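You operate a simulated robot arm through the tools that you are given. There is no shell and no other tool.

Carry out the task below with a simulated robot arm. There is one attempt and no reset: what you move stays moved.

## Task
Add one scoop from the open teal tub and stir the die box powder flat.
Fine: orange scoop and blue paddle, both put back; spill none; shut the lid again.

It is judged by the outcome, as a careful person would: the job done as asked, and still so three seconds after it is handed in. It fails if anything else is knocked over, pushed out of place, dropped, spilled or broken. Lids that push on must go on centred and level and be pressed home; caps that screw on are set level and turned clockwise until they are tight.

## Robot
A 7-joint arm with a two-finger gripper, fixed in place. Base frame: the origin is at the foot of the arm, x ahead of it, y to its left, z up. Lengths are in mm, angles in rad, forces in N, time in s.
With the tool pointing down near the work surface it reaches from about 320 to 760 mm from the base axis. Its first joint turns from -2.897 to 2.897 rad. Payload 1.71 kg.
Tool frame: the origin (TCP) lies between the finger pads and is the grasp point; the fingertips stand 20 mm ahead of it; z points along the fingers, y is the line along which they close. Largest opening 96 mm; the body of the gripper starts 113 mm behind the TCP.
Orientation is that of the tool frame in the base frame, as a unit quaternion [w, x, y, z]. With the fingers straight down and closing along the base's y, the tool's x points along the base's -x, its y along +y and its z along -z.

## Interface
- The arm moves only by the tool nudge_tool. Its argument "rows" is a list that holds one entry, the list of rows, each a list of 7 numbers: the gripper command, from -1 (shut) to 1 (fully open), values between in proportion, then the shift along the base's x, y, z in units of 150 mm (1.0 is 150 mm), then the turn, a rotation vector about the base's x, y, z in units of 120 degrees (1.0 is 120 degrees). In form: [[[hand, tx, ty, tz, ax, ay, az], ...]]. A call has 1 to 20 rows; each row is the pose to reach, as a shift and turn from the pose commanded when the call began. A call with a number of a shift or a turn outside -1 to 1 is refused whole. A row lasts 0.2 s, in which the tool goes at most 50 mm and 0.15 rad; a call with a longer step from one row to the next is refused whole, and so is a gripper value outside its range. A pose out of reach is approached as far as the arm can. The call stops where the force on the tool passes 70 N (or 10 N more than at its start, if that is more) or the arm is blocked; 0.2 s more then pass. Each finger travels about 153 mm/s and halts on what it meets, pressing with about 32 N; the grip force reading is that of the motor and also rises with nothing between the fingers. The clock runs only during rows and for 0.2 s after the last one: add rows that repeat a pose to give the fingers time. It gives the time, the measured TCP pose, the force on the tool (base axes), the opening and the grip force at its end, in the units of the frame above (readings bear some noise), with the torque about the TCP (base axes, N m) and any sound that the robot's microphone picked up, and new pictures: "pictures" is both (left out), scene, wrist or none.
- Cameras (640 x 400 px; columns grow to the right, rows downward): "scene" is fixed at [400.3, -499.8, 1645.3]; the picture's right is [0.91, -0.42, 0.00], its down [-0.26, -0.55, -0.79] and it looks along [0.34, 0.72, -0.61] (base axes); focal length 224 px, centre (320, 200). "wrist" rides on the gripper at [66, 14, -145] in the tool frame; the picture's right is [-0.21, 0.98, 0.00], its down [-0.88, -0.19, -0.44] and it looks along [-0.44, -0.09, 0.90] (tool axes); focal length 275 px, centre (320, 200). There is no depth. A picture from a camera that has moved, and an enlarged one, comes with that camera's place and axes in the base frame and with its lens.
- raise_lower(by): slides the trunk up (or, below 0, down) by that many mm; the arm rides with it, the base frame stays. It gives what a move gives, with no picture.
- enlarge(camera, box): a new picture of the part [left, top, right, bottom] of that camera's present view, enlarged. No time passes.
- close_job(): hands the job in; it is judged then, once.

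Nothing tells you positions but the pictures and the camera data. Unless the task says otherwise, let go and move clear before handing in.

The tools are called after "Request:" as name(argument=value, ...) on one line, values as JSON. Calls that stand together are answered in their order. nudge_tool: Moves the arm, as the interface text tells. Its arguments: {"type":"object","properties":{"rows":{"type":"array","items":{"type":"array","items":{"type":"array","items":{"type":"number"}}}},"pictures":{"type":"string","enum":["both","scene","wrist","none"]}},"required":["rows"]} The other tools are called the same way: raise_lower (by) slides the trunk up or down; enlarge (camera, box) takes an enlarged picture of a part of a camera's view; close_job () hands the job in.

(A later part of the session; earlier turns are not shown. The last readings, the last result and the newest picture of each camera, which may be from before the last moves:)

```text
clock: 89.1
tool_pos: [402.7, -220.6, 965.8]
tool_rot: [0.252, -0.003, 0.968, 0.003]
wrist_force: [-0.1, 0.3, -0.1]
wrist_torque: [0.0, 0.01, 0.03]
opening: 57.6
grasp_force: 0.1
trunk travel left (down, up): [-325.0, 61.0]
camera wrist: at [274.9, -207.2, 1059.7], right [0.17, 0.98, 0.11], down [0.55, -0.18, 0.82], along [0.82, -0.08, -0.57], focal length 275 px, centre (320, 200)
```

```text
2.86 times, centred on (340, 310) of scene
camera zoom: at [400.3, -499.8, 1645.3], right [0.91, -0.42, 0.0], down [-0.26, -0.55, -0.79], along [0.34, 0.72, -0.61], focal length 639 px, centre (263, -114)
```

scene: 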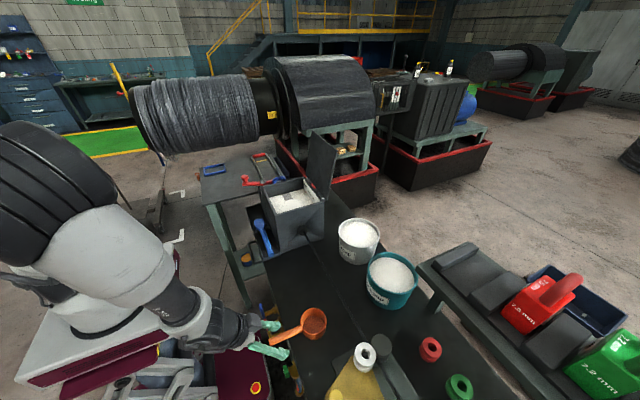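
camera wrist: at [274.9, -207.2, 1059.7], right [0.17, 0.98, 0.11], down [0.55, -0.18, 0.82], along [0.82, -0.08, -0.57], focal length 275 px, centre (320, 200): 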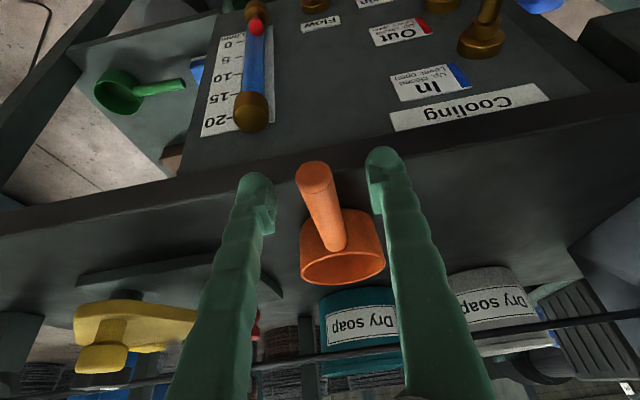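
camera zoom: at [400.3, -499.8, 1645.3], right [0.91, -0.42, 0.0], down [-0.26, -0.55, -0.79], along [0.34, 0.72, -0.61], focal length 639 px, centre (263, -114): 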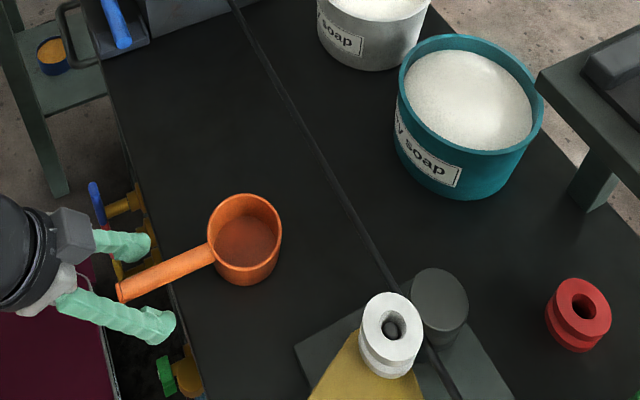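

The scoop is back where it was. Next is the paddle, which lies along y at about x≈467, z≈955 from y≈80 (handle end) to y≈300 (blade). I'll lift clear and go look at it.

Request:
nudge_tool(rows=[[[0.2, 0, 0, 0.2, 0, 0, 0], [0.2, 0, 0, 0.45, 0, 0, 0], [0.2, 0, 0, 0.7, 0, 0.06, 0], [0.2, 0.05, 0.15, 0.9, 0, 0.12, 0], [0.2, 0.1, 0.4, 1.0, 0, 0.18, 0], [0.2, 0.15, 0.65, 1.0, 0, 0.243, 0], [0.2, 0.2, 0.9, 1.0, 0, 0.243, 0], [0.2, 0.2, 1.0, 1.0, 0, 0.243, 0], [0.2, 0.2, 1.0, 1.0, 0, 0.243, 0]]], pictures="none")

Request:
nudge_tool(rows=[[[0.2, 0, 0.2, 0.1, 0, 0, 0], [0.2, 0, 0.45, 0.2, 0, 0, 0], [0.2, -0.05, 0.7, 0.3, 0, 0, 0], [0.2, -0.1, 1.0, 0.4, 0, 0, 0], [0.2, -0.1, 1.0, 0.4, 0, 0, 0]]], pictures="none")

Request:
nudge_tool(rows=[[[0.2, 0, 0.2, 0, 0, 0, 0], [0.2, 0, 0.4, 0, 0, 0, 0], [0.2, 0, 0.6, 0, 0, 0, 0], [0.2, 0, 0.6, 0, 0, 0, 0]]])

```text
clock: 91.1
tool_pos: [433.3, -69.6, 1114.0]
tool_rot: [0.001, -0.001, 1.0, 0.003]
wrist_force: [-0.2, -0.2, 0.0]
wrist_torque: [-0.01, 0.0, -0.04]
opening: 57.9
grasp_force: 0.0
trunk travel left (down, up): [-325.0, 61.0]
```

```text
clock: 92.3
tool_pos: [418.7, 80.5, 1174.7]
tool_rot: [0.001, -0.001, 1.0, 0.004]
wrist_force: [0.8, 0.3, -1.5]
wrist_torque: [0.02, 0.02, -0.01]
opening: 57.7
grasp_force: 0.0
trunk travel left (down, up): [-325.0, 61.0]
```

```text
clock: 93.3
tool_pos: [419.3, 168.7, 1174.7]
tool_rot: [0.002, -0.002, 1.0, 0.004]
wrist_force: [-0.4, -0.3, -0.2]
wrist_torque: [0.03, 0.02, 0.01]
opening: 57.3
grasp_force: 0.0
trunk travel left (down, up): [-325.0, 61.0]
camera wrist: at [352.4, 181.3, 1320.2], right [0.2, 0.98, 0.01], down [0.88, -0.19, 0.45], along [0.44, -0.08, -0.9], focal length 275 px, centre (320, 200)
```

scene: 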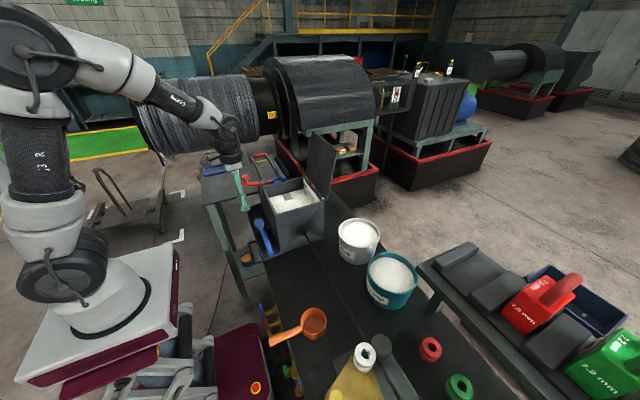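
wrist: 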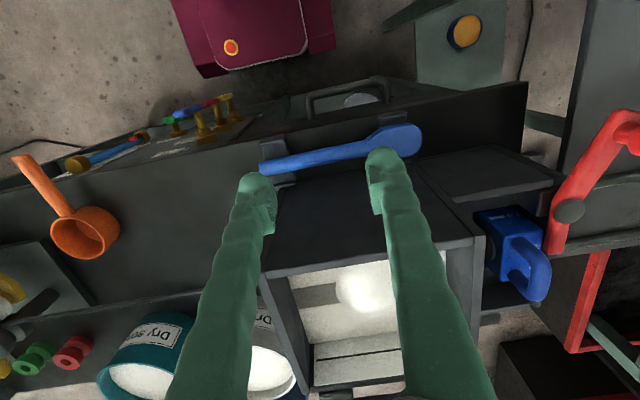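

Request:
enlarge(camera="wrist", box=[240, 90, 440, 220])

Request:
enlarge(camera="scene", box=[230, 190, 300, 280])

Request:
enlarge(camera="wrist", box=[240, 200, 500, 400])

```text
3.08 times, centred on (340, 155) of wrist
camera zoom: at [352.4, 181.3, 1320.2], right [0.2, 0.98, 0.01], down [0.88, -0.19, 0.45], along [0.44, -0.08, -0.9], focal length 847 px, centre (258, 338)
```

zoom: 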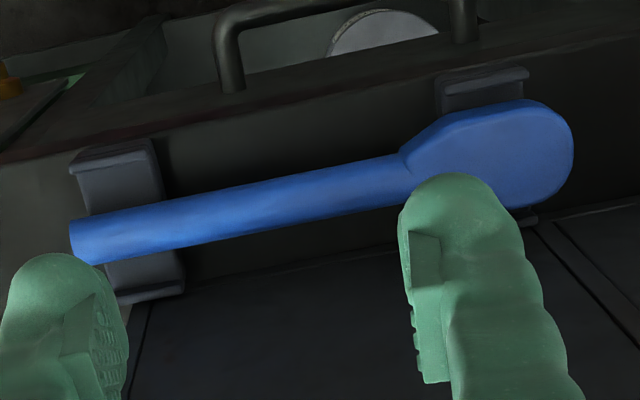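

```text
4.44 times, centred on (265, 235) of scene
camera zoom: at [400.3, -499.8, 1645.3], right [0.91, -0.42, 0.0], down [-0.26, -0.55, -0.79], along [0.34, 0.72, -0.61], focal length 995 px, centre (564, 44)
```

zoom: 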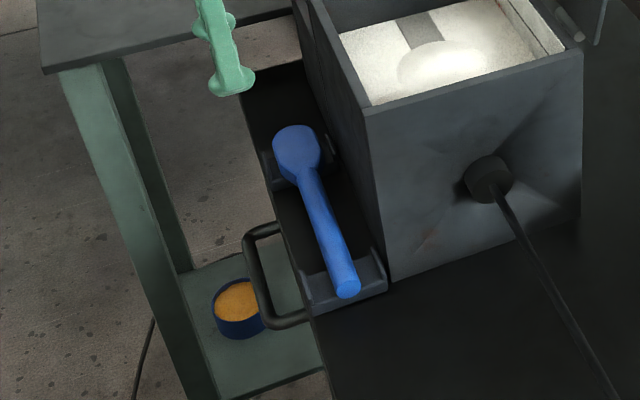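

```text
2.00 times, centred on (370, 300) of wrist
camera zoom: at [352.4, 181.3, 1320.2], right [0.2, 0.98, 0.01], down [0.88, -0.19, 0.45], along [0.44, -0.08, -0.9], focal length 551 px, centre (220, 0)
```

zoom: 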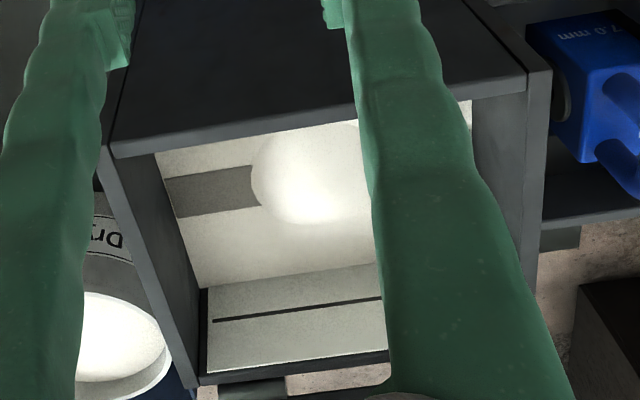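

The paddle rests in two cradles: handle y≈83–228 at x≈464, z≈956, and blade y≈228–300. I'll yaw 90°, tilt 45° toward the blade, and grip the free handle near y≈145.

Request:
nudge_tool(rows=[[[-0.3, 0.03, -0.05, 0, 0, 0, 0.07], [-0.3, 0.06, -0.1, 0, 0, 0, 0.14], [-0.3, 0.1, -0.15, 0, 0, 0, 0.21], [-0.3, 0.13, -0.2, 0, 0, 0, 0.28], [-0.3, 0.16, -0.25, 0, 0, 0, 0.35], [-0.3, 0.2, -0.3, 0, 0, 0, 0.42], [-0.3, 0.23, -0.35, 0, 0, 0, 0.49], [-0.3, 0.26, -0.4, -0.02, 0, 0, 0.56], [-0.3, 0.3, -0.43, -0.05, 0, 0, 0.63], [-0.3, 0.3, -0.46, -0.1, 0, 0, 0.7], [-0.3, 0.3, -0.46, -0.15, 0, 0, 0.748], [-0.3, 0.3, -0.46, -0.15, 0, 0, 0.748]]], pictures="none")

Request:
nudge_tool(rows=[[[-0.3, 0, 0.03, -0.05, 0.063, 0, 0], [-0.3, 0, 0.06, -0.1, 0.126, 0, 0], [-0.3, 0, 0.1, -0.2, 0.189, 0, 0], [-0.3, 0, 0.15, -0.3, 0.252, 0, 0], [-0.3, 0, 0.2, -0.4, 0.315, 0, 0], [-0.3, 0, 0.25, -0.5, 0.375, 0, 0], [-0.3, 0, 0.3, -0.55, 0.375, 0, 0], [-0.3, 0, 0.3, -0.55, 0.375, 0, 0]]])

```text
clock: 95.9
tool_pos: [463.2, 100.1, 1150.8]
tool_rot: [0.002, 0.708, -0.707, -0.004]
wrist_force: [0.1, 0.4, 0.6]
wrist_torque: [-0.01, -0.05, 0.0]
opening: 33.8
grasp_force: 0.0
trunk travel left (down, up): [-325.0, 61.0]
```

```text
clock: 97.7
tool_pos: [463.2, 145.8, 1069.6]
tool_rot: [-0.268, 0.654, -0.652, -0.275]
wrist_force: [-1.2, 0.7, 0.1]
wrist_torque: [0.01, 0.0, 0.01]
opening: 33.6
grasp_force: 0.0
trunk travel left (down, up): [-325.0, 61.0]
camera wrist: at [450.9, -3.5, 1125.6], right [-0.98, 0.14, 0.15], down [0.19, 0.3, 0.93], along [0.08, 0.94, -0.32], focal length 275 px, centre (320, 200)
```

scene: 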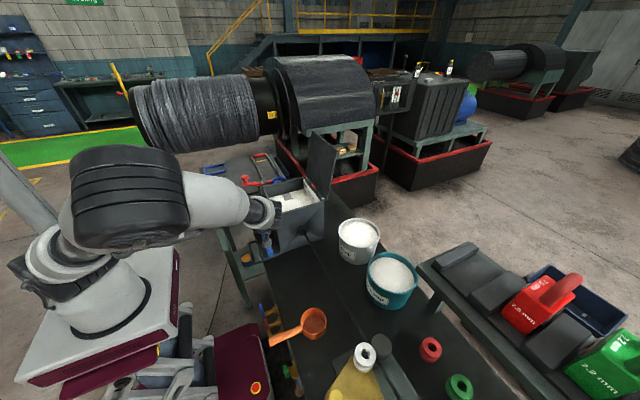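
wrist: 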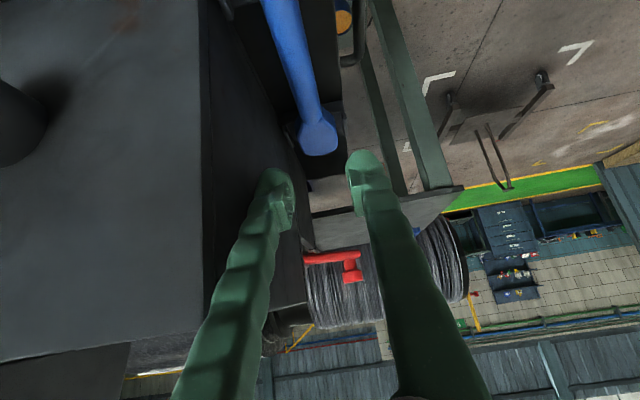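

Request:
nudge_tool(rows=[[[-0.3, 0.01, 0, -0.15, 0, 0, 0], [-0.3, 0.018, 0, -0.35, 0, 0, 0], [-0.3, 0.018, 0, -0.5, 0, 0, 0], [-0.3, 0.018, 0, -0.6, 0, 0, 0], [-0.3, 0.018, 0, -0.6, 0, 0, 0]]], pictures="wrist")

Request:
enlarge(camera="wrist", box=[220, 60, 420, 240])

```text
clock: 98.9
tool_pos: [466.9, 145.5, 979.2]
tool_rot: [-0.269, 0.654, -0.652, -0.275]
wrist_force: [-0.3, 0.2, 0.9]
wrist_torque: [0.01, 0.0, -0.03]
opening: 33.8
grasp_force: 0.0
trunk travel left (down, up): [-325.0, 61.0]
camera wrist: at [453.6, -3.3, 1035.5], right [-0.98, 0.14, 0.15], down [0.19, 0.3, 0.93], along [0.08, 0.94, -0.32], focal length 275 px, centre (320, 200)
```

wrist: 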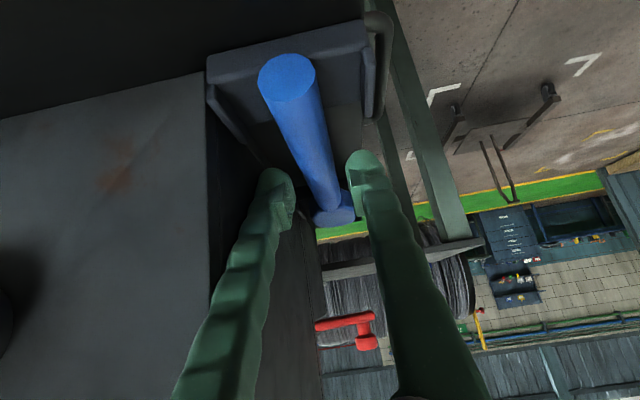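

```text
2.22 times, centred on (320, 150) of wrist
camera zoom: at [453.6, -3.3, 1035.5], right [-0.98, 0.14, 0.15], down [0.19, 0.3, 0.93], along [0.08, 0.94, -0.32], focal length 612 px, centre (320, 311)
```

zoom: 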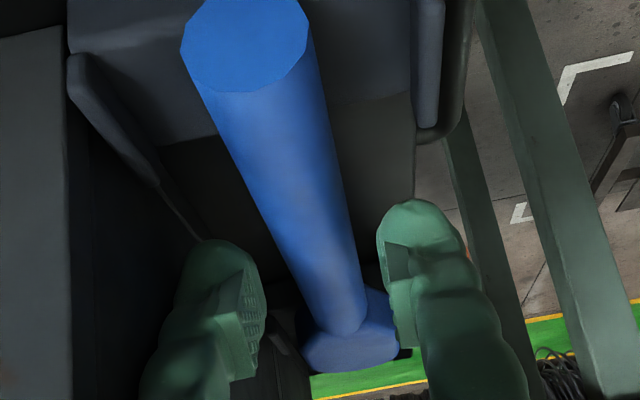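

Request:
nudge_tool(rows=[[[-0.3, 0, 0, -0.06, 0, 0, 0], [-0.3, 0, 0, -0.113, 0, 0, 0], [-0.3, 0, 0, -0.113, 0, 0, 0]]], pictures="none")

Request:
nudge_tool(rows=[[[-1, 0, 0, 0, 0, 0, 0], [-1, 0, 0, 0, 0, 0, 0], [-1, 0, 0, 0, 0, 0, 0]]], pictures="wrist")

```text
clock: 99.7
tool_pos: [465.9, 145.3, 962.7]
tool_rot: [-0.269, 0.654, -0.652, -0.275]
wrist_force: [-0.6, 0.3, -0.4]
wrist_torque: [0.01, 0.02, -0.03]
opening: 33.7
grasp_force: 0.1
trunk travel left (down, up): [-325.0, 61.0]
```

```text
clock: 100.5
tool_pos: [465.3, 145.2, 962.6]
tool_rot: [-0.268, 0.653, -0.653, -0.275]
wrist_force: [0.1, -0.2, -0.3]
wrist_torque: [-0.07, -0.01, 0.0]
opening: 20.9
grasp_force: 32.2
trunk travel left (down, up): [-325.0, 61.0]
camera wrist: at [453.4, -3.4, 1018.5], right [-0.98, 0.14, 0.15], down [0.19, 0.3, 0.93], along [0.08, 0.94, -0.32], focal length 275 px, centre (320, 200)
```

wrist: 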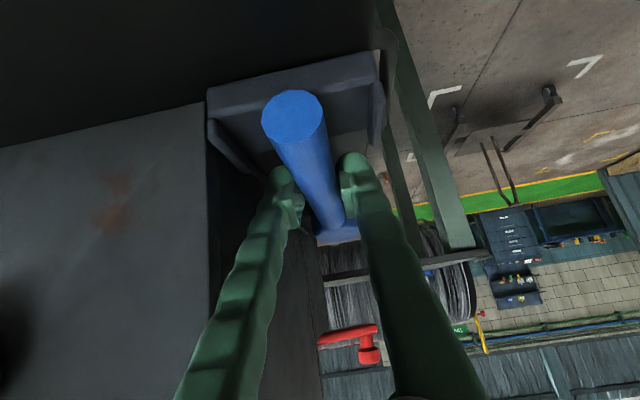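

Paddle gripped. I'll lift straight up.

Request:
nudge_tool(rows=[[[-1, 0, 0, 0.05, 0, 0, 0], [-1, 0, 0, 0.2, 0, 0, 0], [-1, -0.02, 0, 0.4, 0, 0, 0], [-1, -0.04, 0, 0.65, 0, 0, 0], [-1, -0.06, 0, 0.9, 0, 0, 0], [-1, -0.06, 0, 1.0, 0, 0, 0], [-1, -0.06, 0, 1.0, 0, 0, 0]]], pictures="none")

Request:
nudge_tool(rows=[[[-1, 0, -0.1, 0.2, 0, 0, 0], [-1, 0, -0.25, 0.45, 0, 0, 0], [-1, 0, -0.4, 0.7, 0, 0, 0], [-1, 0, -0.5, 0.8, 0, 0, 0], [-1, 0, -0.5, 0.8, 0, 0, 0]]])

```text
clock: 102.1
tool_pos: [458.1, 143.8, 1112.5]
tool_rot: [-0.267, 0.654, -0.652, -0.274]
wrist_force: [0.3, 0.3, -0.6]
wrist_torque: [-0.06, -0.01, 0.01]
opening: 20.6
grasp_force: 31.8
trunk travel left (down, up): [-325.0, 61.0]
```

```text
clock: 103.3
tool_pos: [458.4, 70.3, 1232.8]
tool_rot: [-0.268, 0.654, -0.652, -0.274]
wrist_force: [0.3, -0.3, -1.2]
wrist_torque: [-0.03, 0.03, 0.02]
opening: 21.0
grasp_force: 32.1
trunk travel left (down, up): [-325.0, 61.0]
camera wrist: at [444.6, -78.2, 1288.9], right [-0.98, 0.14, 0.15], down [0.19, 0.3, 0.93], along [0.08, 0.94, -0.32], focal length 275 px, centre (320, 200)
```

scene: 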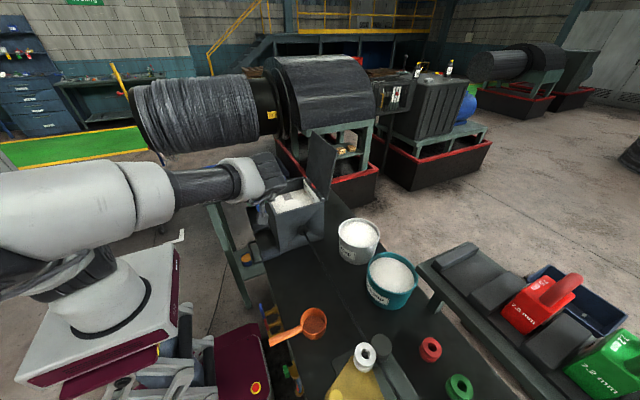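
wrist: 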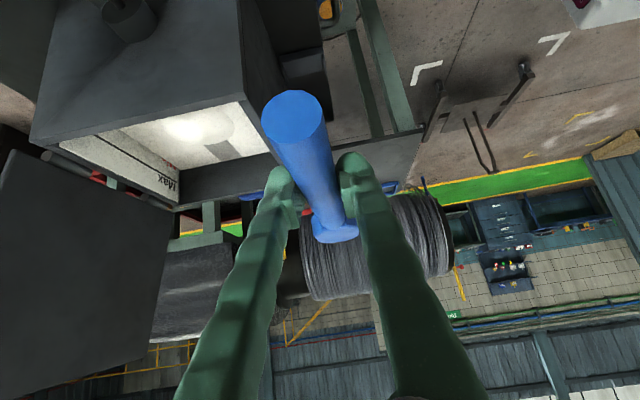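

The powder surface is at about z≈1075, 56 mm below the rim, with the mound near (585,185). I'll pitch the paddle blade down about 70° above the box.

Request:
nudge_tool(rows=[[[-1, 0.05, 0, 0.1, -0.06, 0, 0], [-1, 0.1, 0, 0.2, -0.12, 0, 0], [-1, 0.2, 0, 0.3, -0.18, 0, 0], [-1, 0.3, 0.02, 0.4, -0.24, 0, 0], [-1, 0.4, 0.04, 0.47, -0.31, 0, 0], [-1, 0.5, 0.06, 0.47, -0.38, 0, 0], [-1, 0.6, 0.1, 0.47, -0.45, 0, 0], [-1, 0.68, 0.13, 0.47, -0.52, 0, 0], [-1, 0.68, 0.13, 0.47, -0.583, 0, 0], [-1, 0.68, 0.13, 0.47, -0.583, 0, 0]]])

Request:
enlarge(camera="scene", box=[220, 130, 350, 260])

```text
clock: 105.5
tool_pos: [560.1, 88.4, 1302.9]
tool_rot: [-0.156, -0.689, 0.692, -0.15]
wrist_force: [0.7, 0.3, -1.8]
wrist_torque: [-0.01, 0.01, -0.04]
opening: 20.5
grasp_force: 31.8
trunk travel left (down, up): [-325.0, 61.0]
camera wrist: at [547.6, 91.5, 1462.8], right [-0.98, 0.19, -0.08], down [0.19, 0.98, 0.03], along [0.08, 0.02, -1.0], focal length 275 px, centre (320, 200)
```

scene: 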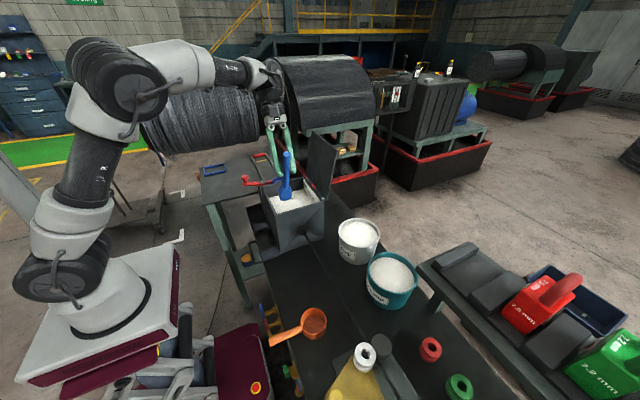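
wrist: 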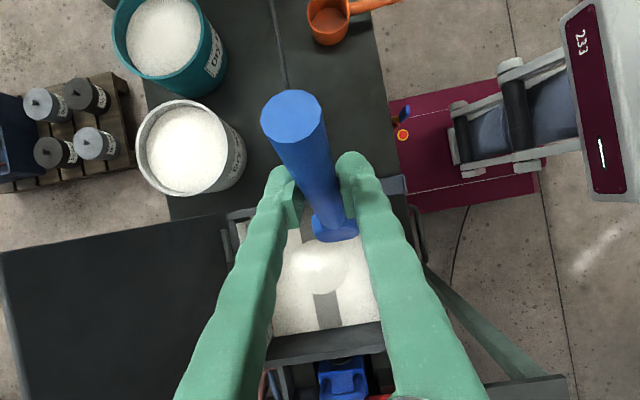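

```text
3.08 times, centred on (285, 195) of scene
camera zoom: at [400.3, -499.8, 1645.3], right [0.91, -0.42, 0.0], down [-0.26, -0.55, -0.79], along [0.34, 0.72, -0.61], focal length 688 px, centre (428, 215)
```

zoom: 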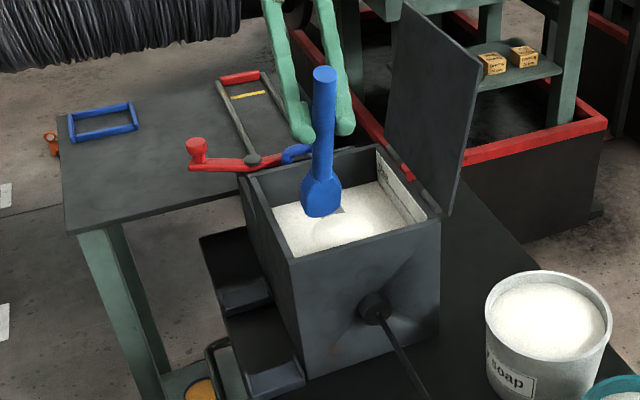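

The wrist camera now looks straight down into the box.

Request:
enlarge(camera="wrist", box=[210, 180, 430, 370])

```text
2.11 times, centred on (320, 275) of wrist
camera zoom: at [547.6, 91.5, 1462.8], right [-0.98, 0.19, -0.08], down [0.19, 0.98, 0.03], along [0.08, 0.02, -1.0], focal length 580 px, centre (320, 42)
```

zoom: 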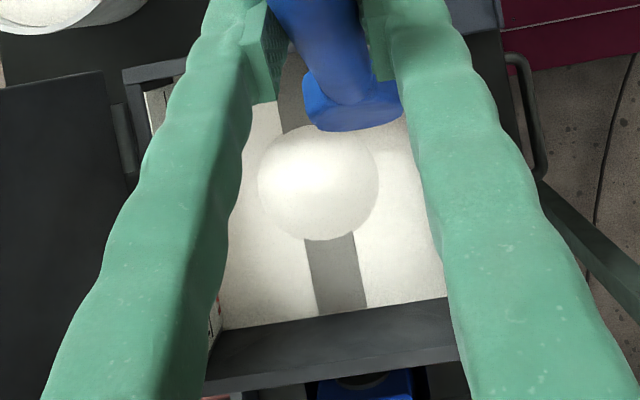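

Mound centre is about (597,189) with a radius of 39 mm. First stroke: shave the top of the mound with the blade from the right side to the left.

Request:
nudge_tool(rows=[[[-1, 0.1, -0.02, 0, 0, 0, 0], [-1, 0.25, -0.02, -0.1, 0, 0, 0], [-1, 0.25, -0.02, -0.25, 0, 0, 0], [-1, 0.25, -0.02, -0.4, 0, 0, 0], [-1, 0.25, -0.02, -0.43, 0, 0, 0], [-1, 0.25, 0.08, -0.43, 0, 0, 0], [-1, 0.25, 0.2, -0.43, 0, 0, 0], [-1, 0.25, 0.32, -0.43, 0, 0, 0], [-1, 0.25, 0.44, -0.43, 0, 0, 0], [-1, 0.25, 0.56, -0.43, 0, 0, 0], [-1, 0.25, 0.68, -0.43, 0, 0, 0], [-1, 0.25, 0.78, -0.43, 0, 0, 0], [-1, 0.25, 0.78, -0.43, 0, 0, 0]]])

Request:
enlarge(camera="scene", box=[240, 150, 340, 250])

Request:
enlarge(camera="wrist", box=[210, 120, 430, 310])

```text
clock: 108.3
tool_pos: [597.7, 206.6, 1239.1]
tool_rot: [-0.156, -0.69, 0.692, -0.148]
wrist_force: [0.7, 0.1, -0.6]
wrist_torque: [-0.03, 0.0, 0.02]
opening: 20.7
grasp_force: 31.9
trunk travel left (down, up): [-325.0, 61.0]
camera wrist: at [585.2, 208.4, 1398.7], right [-0.98, 0.19, -0.08], down [0.19, 0.98, 0.03], along [0.08, 0.02, -1.0], focal length 275 px, centre (320, 200)
```

scene: 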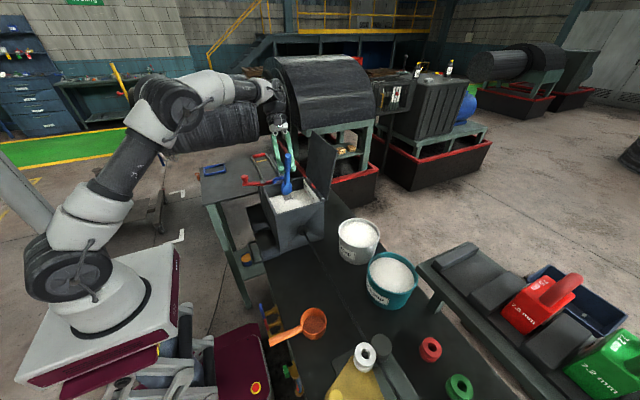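
wrist: 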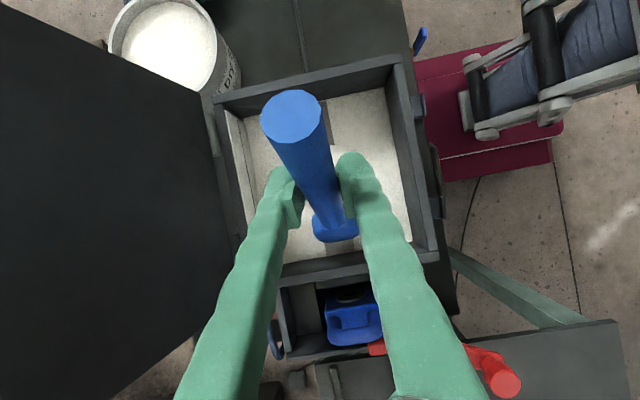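

```text
4.00 times, centred on (290, 200) of scene
camera zoom: at [400.3, -499.8, 1645.3], right [0.91, -0.42, 0.0], down [-0.26, -0.55, -0.79], along [0.34, 0.72, -0.61], focal length 895 px, centre (440, 200)
```

zoom: 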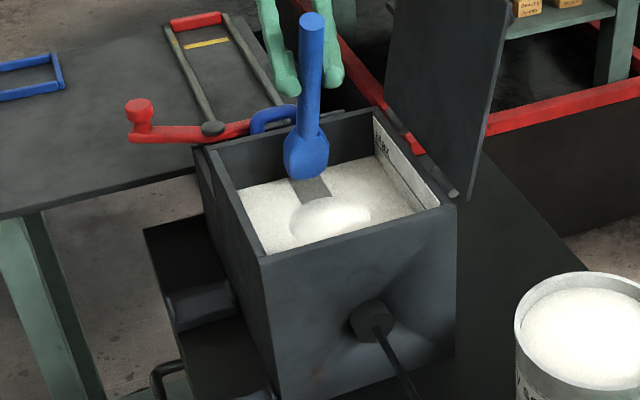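

```text
2.11 times, centred on (320, 215) of wrist
camera zoom: at [585.2, 208.4, 1398.7], right [-0.98, 0.19, -0.08], down [0.19, 0.98, 0.03], along [0.08, 0.02, -1.0], focal length 580 px, centre (320, 168)
```

zoom: 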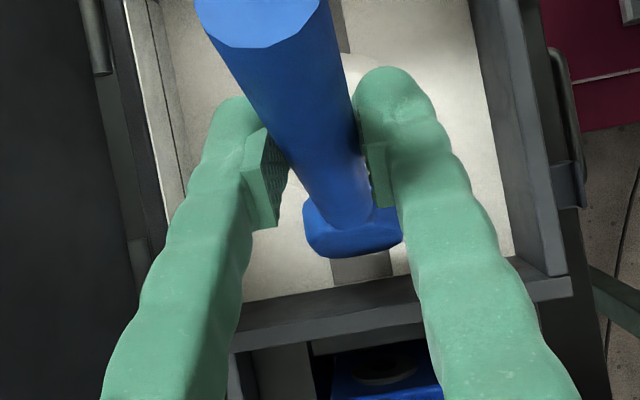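

The blade passed just above the mound. I'll lower about 13 mm and stroke back.

Request:
nudge_tool(rows=[[[-1, 0, 0, -0.04, 0, 0, 0], [-1, 0, 0, -0.087, 0, 0, 0], [-1, 0, -0.08, -0.087, 0, 0, 0], [-1, 0, -0.18, -0.087, 0, 0, 0], [-1, 0, -0.28, -0.087, 0, 0, 0], [-1, 0, -0.38, -0.087, 0, 0, 0], [-1, 0, -0.48, -0.087, 0, 0, 0], [-1, 0, -0.58, -0.087, 0, 0, 0], [-1, 0, -0.68, -0.087, 0, 0, 0], [-1, 0, -0.76, -0.087, 0, 0, 0], [-1, 0, -0.76, -0.087, 0, 0, 0]]])

Request:
enlarge(camera="scene", box=[240, 150, 340, 250])

Request:
enlarge(camera="wrist", box=[210, 160, 430, 370])

```text
clock: 110.7
tool_pos: [595.6, 93.2, 1226.2]
tool_rot: [-0.155, -0.69, 0.691, -0.149]
wrist_force: [-0.1, 0.4, -1.4]
wrist_torque: [-0.03, 0.0, -0.02]
opening: 20.7
grasp_force: 31.8
trunk travel left (down, up): [-325.0, 61.0]
camera wrist: at [584.6, 94.6, 1385.6], right [-0.98, 0.19, -0.08], down [0.19, 0.98, 0.03], along [0.08, 0.02, -1.0], focal length 275 px, centre (320, 200)
```

scene: 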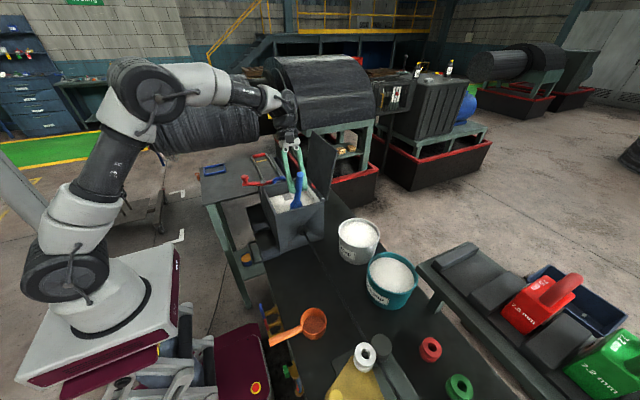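
wrist: 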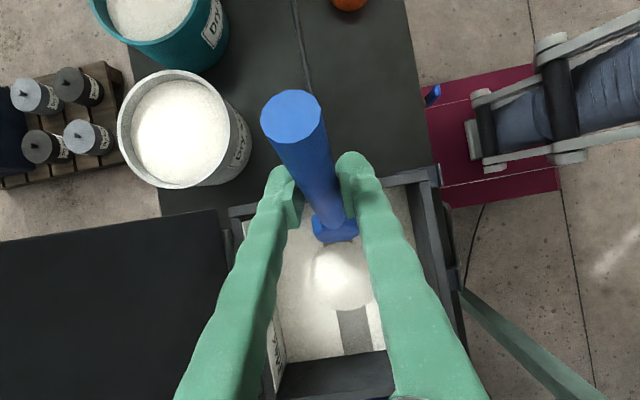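

```text
4.00 times, centred on (290, 200) of scene
camera zoom: at [400.3, -499.8, 1645.3], right [0.91, -0.42, 0.0], down [-0.26, -0.55, -0.79], along [0.34, 0.72, -0.61], focal length 895 px, centre (440, 200)
```

zoom: 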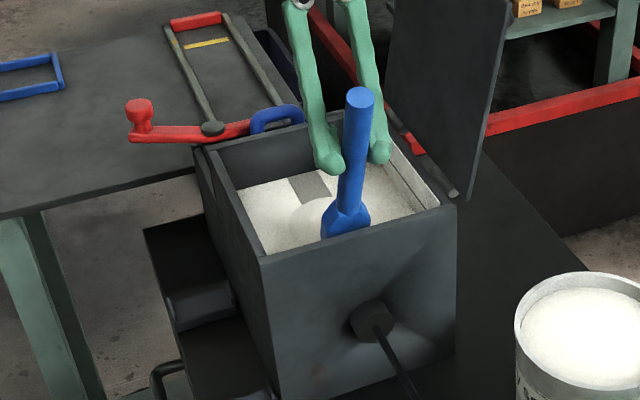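

```text
1.90 times, centred on (320, 265) of wrist
camera zoom: at [584.6, 94.6, 1385.6], right [-0.98, 0.19, -0.08], down [0.19, 0.98, 0.03], along [0.08, 0.02, -1.0], focal length 524 px, centre (320, 76)
```

zoom: 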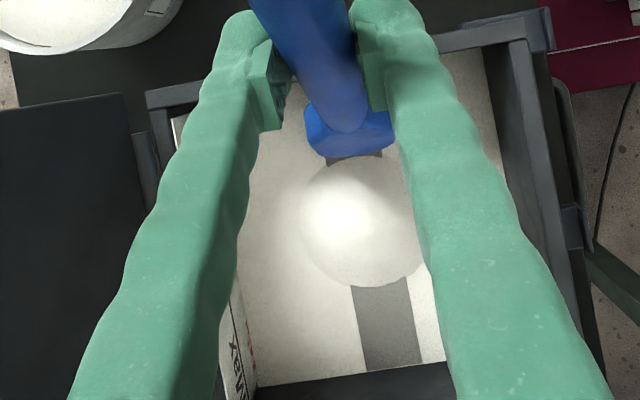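

Still no contact, so I'll go 8 mm lower and sweep across again.

Request:
nudge_tool(rows=[[[-1, 0, 0, -0.03, 0, 0, 0], [-1, 0, 0, -0.053, 0, 0, 0], [-1, 0, 0.08, -0.053, 0, 0, 0], [-1, 0, 0.18, -0.053, 0, 0, 0], [-1, 0, 0.28, -0.053, 0, 0, 0], [-1, 0, 0.38, -0.053, 0, 0, 0], [-1, 0, 0.48, -0.053, 0, 0, 0], [-1, 0, 0.58, -0.053, 0, 0, 0], [-1, 0, 0.68, -0.053, 0, 0, 0], [-1, 0, 0.76, -0.053, 0, 0, 0], [-1, 0, 0.76, -0.053, 0, 0, 0]]])

Request:
enlarge(camera="scene", box=[240, 150, 340, 250])

```text
clock: 113.1
tool_pos: [597.1, 207.1, 1217.0]
tool_rot: [-0.155, -0.69, 0.691, -0.149]
wrist_force: [-0.1, -0.5, -1.2]
wrist_torque: [-0.01, 0.01, 0.0]
opening: 20.7
grasp_force: 32.1
trunk travel left (down, up): [-325.0, 61.0]
camera wrist: at [584.7, 209.2, 1377.5], right [-0.98, 0.19, -0.08], down [0.19, 0.98, 0.03], along [0.08, 0.02, -1.0], focal length 275 px, centre (320, 200)
```

scene: 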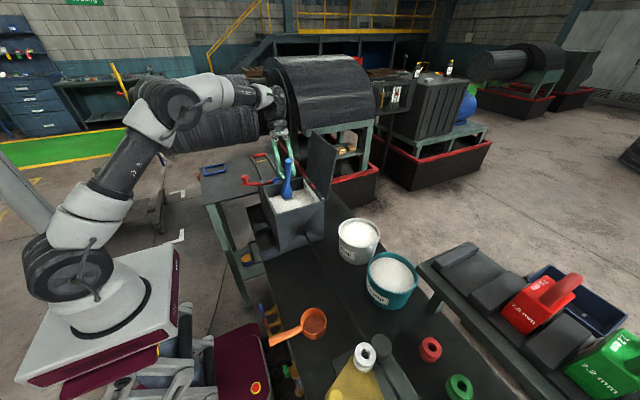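
wrist: 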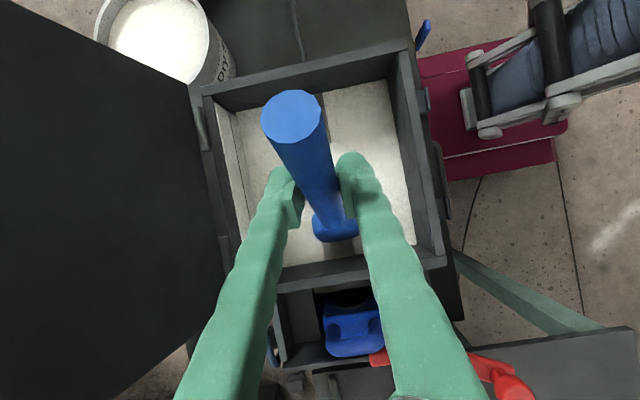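

```text
4.00 times, centred on (290, 200) of scene
camera zoom: at [400.3, -499.8, 1645.3], right [0.91, -0.42, 0.0], down [-0.26, -0.55, -0.79], along [0.34, 0.72, -0.61], focal length 895 px, centre (440, 200)
```

zoom: 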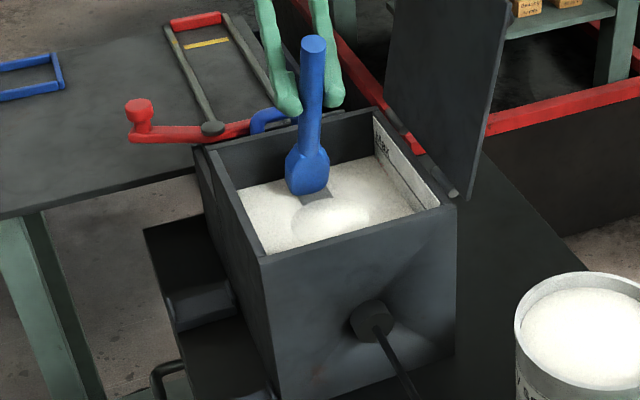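

Request:
nudge_tool(rows=[[[-1, 0, 0, -0.02, 0, 0, 0], [-1, 0, 0, -0.04, 0, 0, 0], [-1, 0, 0, -0.04, 0, 0, 0]]], pictures="none")

Request:
nudge_tool(rows=[[[-1, 0, 0, -0.02, 0, 0, 0], [-1, 0, 0, -0.04, 0, 0, 0], [-1, 0, 0, -0.04, 0, 0, 0]]], pictures="scene")

Request:
enlarge(camera="scene", box=[250, 170, 330, 230])

```text
clock: 113.9
tool_pos: [597.5, 206.1, 1212.1]
tool_rot: [-0.155, -0.69, 0.691, -0.149]
wrist_force: [-0.8, 0.3, -2.2]
wrist_torque: [-0.03, -0.04, -0.02]
opening: 20.7
grasp_force: 32.3
trunk travel left (down, up): [-325.0, 61.0]
```

```text
clock: 114.7
tool_pos: [597.3, 207.0, 1205.6]
tool_rot: [-0.156, -0.69, 0.691, -0.148]
wrist_force: [0.2, 0.5, -0.6]
wrist_torque: [-0.01, 0.02, -0.02]
opening: 20.7
grasp_force: 32.3
trunk travel left (down, up): [-325.0, 61.0]
```

scene: 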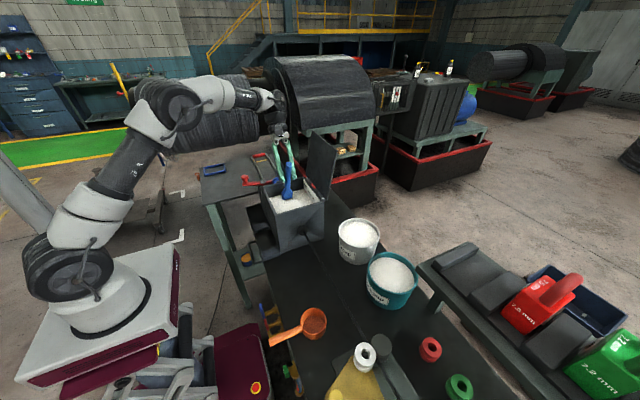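

```text
6.67 times, centred on (290, 200) of scene
camera zoom: at [400.3, -499.8, 1645.3], right [0.91, -0.42, 0.0], down [-0.26, -0.55, -0.79], along [0.34, 0.72, -0.61], focal length 1492 px, centre (520, 200)
```

zoom: 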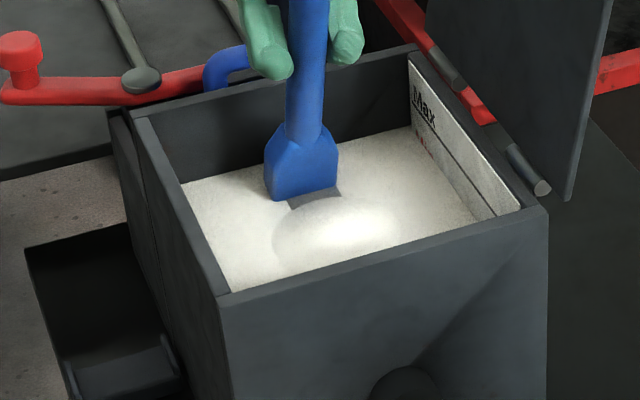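

The blade tip is now about 10 mm below the surface (z≈1071) without resistance. I'll sweep through the mound at this depth.

Request:
nudge_tool(rows=[[[-1, 0, -0.05, 0, 0, 0, 0], [-1, 0, -0.12, 0, 0, 0, 0], [-1, 0, -0.2, 0, 0, 0, 0], [-1, 0, -0.28, 0, 0, 0, 0], [-1, 0, -0.36, 0, 0, 0, 0], [-1, 0, -0.44, 0, 0, 0, 0], [-1, 0, -0.52, 0, 0, 0, 0], [-1, 0, -0.6, 0, 0, 0, 0], [-1, 0, -0.66, 0, 0, 0, 0], [-1, 0, -0.66, 0, 0, 0, 0]]])

Request:
enlarge(camera="scene", box=[250, 170, 330, 230])

Request:
enlarge(camera="wrist", box=[210, 180, 430, 370])

```text
clock: 116.9
tool_pos: [597.0, 107.4, 1205.8]
tool_rot: [-0.156, -0.689, 0.691, -0.149]
wrist_force: [-0.1, 0.1, -0.9]
wrist_torque: [-0.02, -0.02, -0.01]
opening: 20.7
grasp_force: 31.6
trunk travel left (down, up): [-325.0, 61.0]
camera wrist: at [584.8, 109.1, 1365.0], right [-0.98, 0.19, -0.08], down [0.19, 0.98, 0.04], along [0.08, 0.02, -1.0], focal length 275 px, centre (320, 200)
```

scene: 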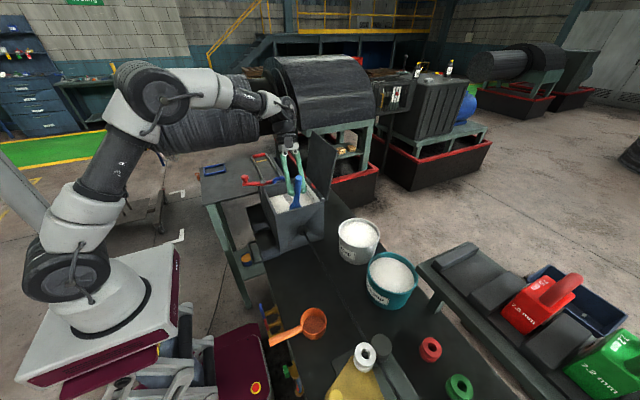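
wrist: 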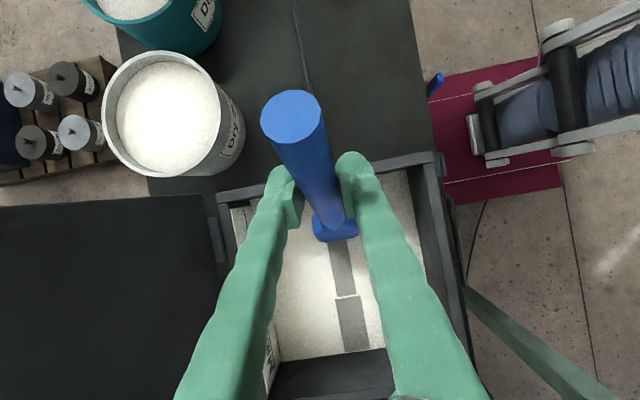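

```text
6.67 times, centred on (290, 200) of scene
camera zoom: at [400.3, -499.8, 1645.3], right [0.91, -0.42, 0.0], down [-0.26, -0.55, -0.79], along [0.34, 0.72, -0.61], focal length 1492 px, centre (520, 200)
```

zoom: 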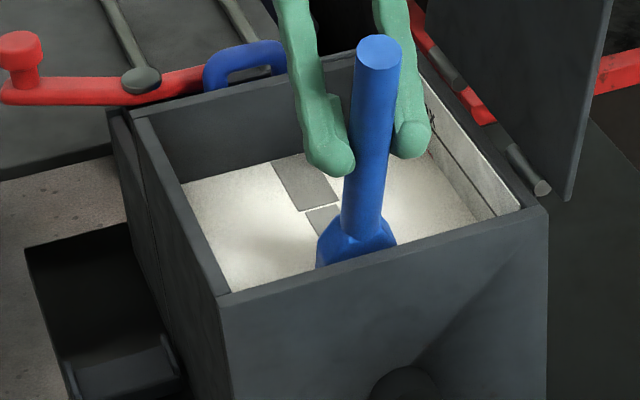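

```text
2.11 times, centred on (320, 275) of wrist
camera zoom: at [584.8, 109.1, 1365.0], right [-0.98, 0.19, -0.08], down [0.19, 0.98, 0.04], along [0.08, 0.02, -1.0], focal length 580 px, centre (320, 42)
```

zoom: 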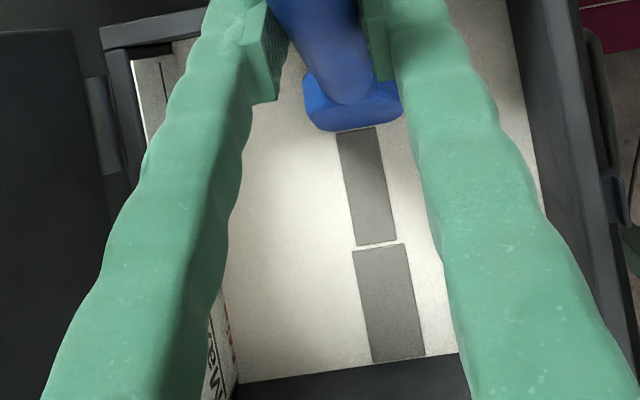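

The mound is already levelled. Three grey rectangular patches remain along the middle (a wire furrow). I'll stir across them in x at each segment, starting with the middle.

Request:
nudge_tool(rows=[[[-1, -0.1, 0.08, 0, 0, 0, 0], [-1, -0.2, 0.16, 0, 0, 0, 0], [-1, -0.3, 0.24, 0, 0, 0, 0], [-1, -0.2, 0.24, 0, 0, 0, 0], [-1, -0.1, 0.24, 0, 0, 0, 0], [-1, 0, 0.24, 0, 0, 0, 0], [-1, 0.1, 0.24, 0, 0, 0, 0], [-1, 0.2, 0.24, 0, 0, 0, 0], [-1, 0.3, 0.24, 0, 0, 0, 0], [-1, 0.3, 0.24, 0, 0, 0, 0]]])

Request:
enlarge(camera="wrist", box=[210, 180, 430, 370])

Request:
enlarge(camera="scene", box=[250, 170, 330, 230])

```text
clock: 119.1
tool_pos: [641.4, 143.8, 1206.1]
tool_rot: [-0.156, -0.689, 0.692, -0.148]
wrist_force: [-0.7, -0.6, -1.1]
wrist_torque: [-0.01, -0.03, -0.01]
opening: 20.8
grasp_force: 31.6
trunk travel left (down, up): [-325.0, 61.0]
camera wrist: at [630.3, 145.3, 1365.7], right [-0.98, 0.19, -0.08], down [0.19, 0.98, 0.04], along [0.08, 0.02, -1.0], focal length 275 px, centre (320, 200)
```

scene: 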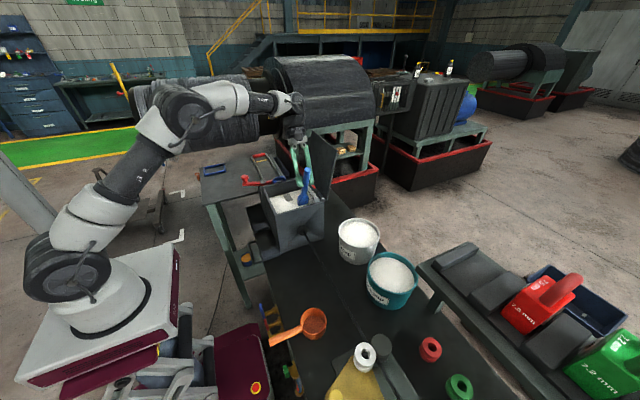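
wrist: 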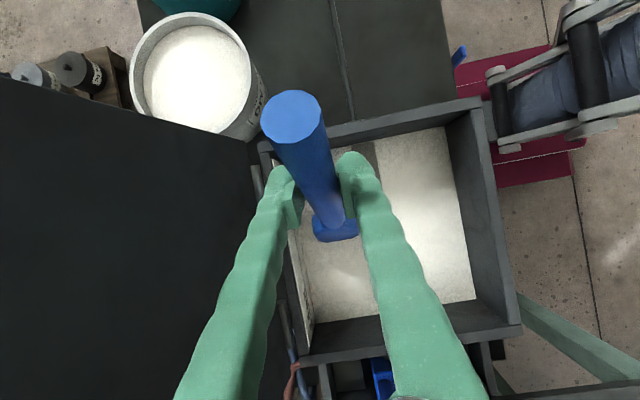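

```text
2.11 times, centred on (320, 275) of wrist
camera zoom: at [630.3, 145.3, 1365.7], right [-0.98, 0.19, -0.08], down [0.19, 0.98, 0.04], along [0.08, 0.02, -1.0], focal length 580 px, centre (320, 42)
```

zoom: 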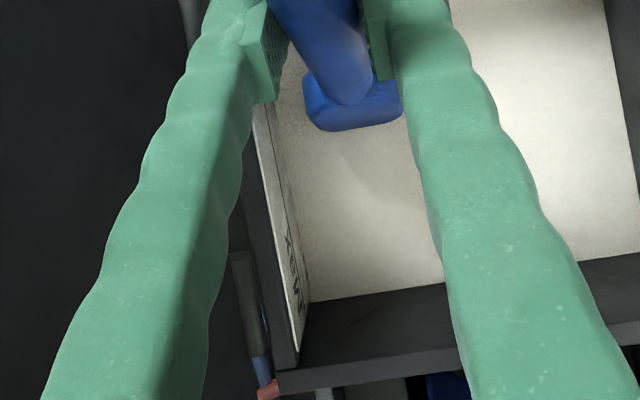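

```text
6.67 times, centred on (290, 200) of scene
camera zoom: at [400.3, -499.8, 1645.3], right [0.91, -0.42, 0.0], down [-0.26, -0.55, -0.79], along [0.34, 0.72, -0.61], focal length 1492 px, centre (520, 200)
```

zoom: 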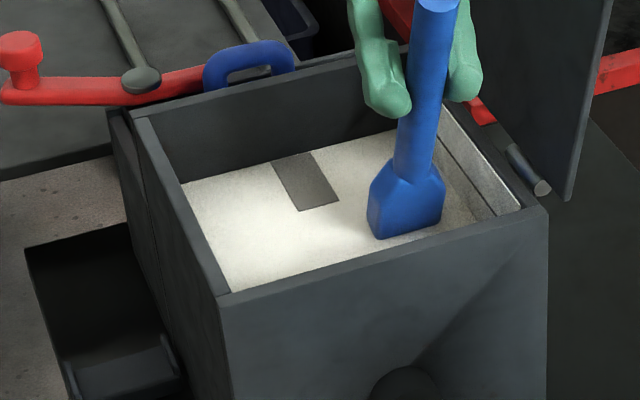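

The cross-stroke levelled the middle patch. Now the left patch (y≈250).

Request:
nudge_tool(rows=[[[-1, 0, 0.1, 0, 0, 0, 0], [-1, 0, 0.2, 0, 0, 0, 0], [-1, 0, 0.3, 0, 0, 0, 0], [-1, 0, 0.38, 0, 0, 0, 0], [-1, -0.1, 0.38, 0, 0, 0, 0], [-1, -0.2, 0.38, 0, 0, 0, 0], [-1, -0.3, 0.38, 0, 0, 0, 0], [-1, -0.4, 0.38, 0, 0, 0, 0], [-1, -0.5, 0.38, 0, 0, 0, 0], [-1, -0.6, 0.38, 0, 0, 0, 0], [-1, -0.6, 0.38, 0, 0, 0, 0]]])

Request:
enlarge(camera="scene", box=[250, 170, 330, 230])

Request:
enlarge(camera="wrist", box=[210, 80, 430, 300])

```text
clock: 121.5
tool_pos: [552.0, 199.8, 1206.0]
tool_rot: [-0.156, -0.69, 0.691, -0.148]
wrist_force: [0.0, -0.4, -1.9]
wrist_torque: [0.0, 0.02, -0.03]
opening: 21.1
grasp_force: 31.9
trunk travel left (down, up): [-325.0, 61.0]
camera wrist: at [539.8, 202.3, 1364.8], right [-0.98, 0.19, -0.08], down [0.19, 0.98, 0.04], along [0.08, 0.02, -1.0], focal length 275 px, centre (320, 200)
```

scene: 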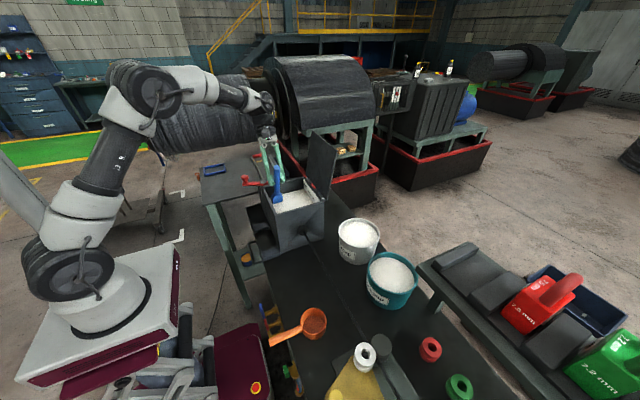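
wrist: 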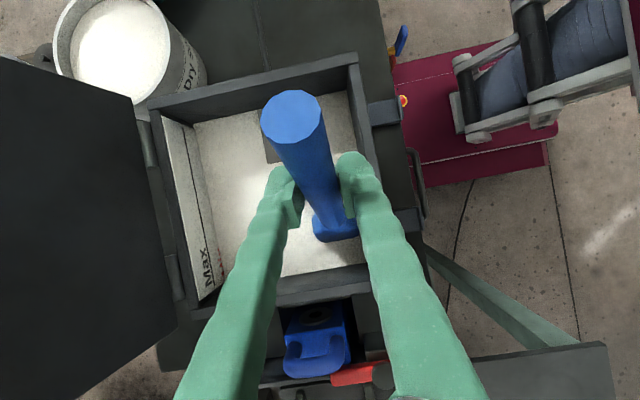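

```text
6.67 times, centred on (290, 200) of scene
camera zoom: at [400.3, -499.8, 1645.3], right [0.91, -0.42, 0.0], down [-0.26, -0.55, -0.79], along [0.34, 0.72, -0.61], focal length 1492 px, centre (520, 200)
```

zoom: 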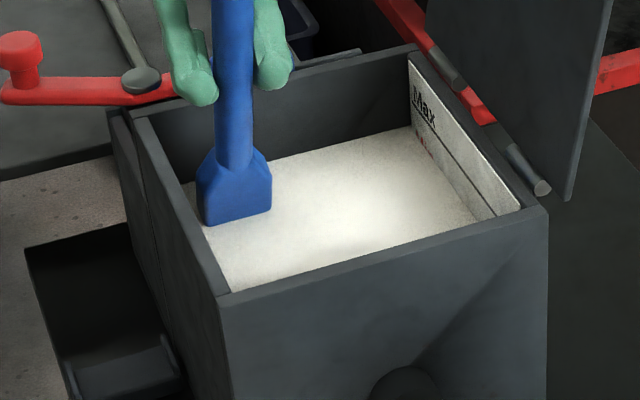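

```text
1.82 times, centred on (320, 190) of wrist
camera zoom: at [539.8, 202.3, 1364.8], right [-0.98, 0.19, -0.08], down [0.19, 0.98, 0.04], along [0.08, 0.02, -1.0], focal length 500 px, centre (320, 218)
```

zoom: 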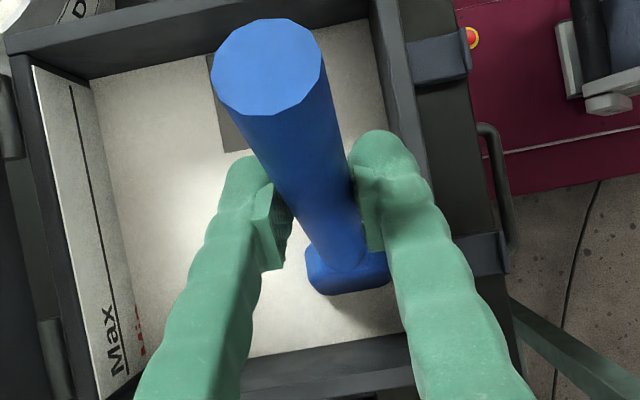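

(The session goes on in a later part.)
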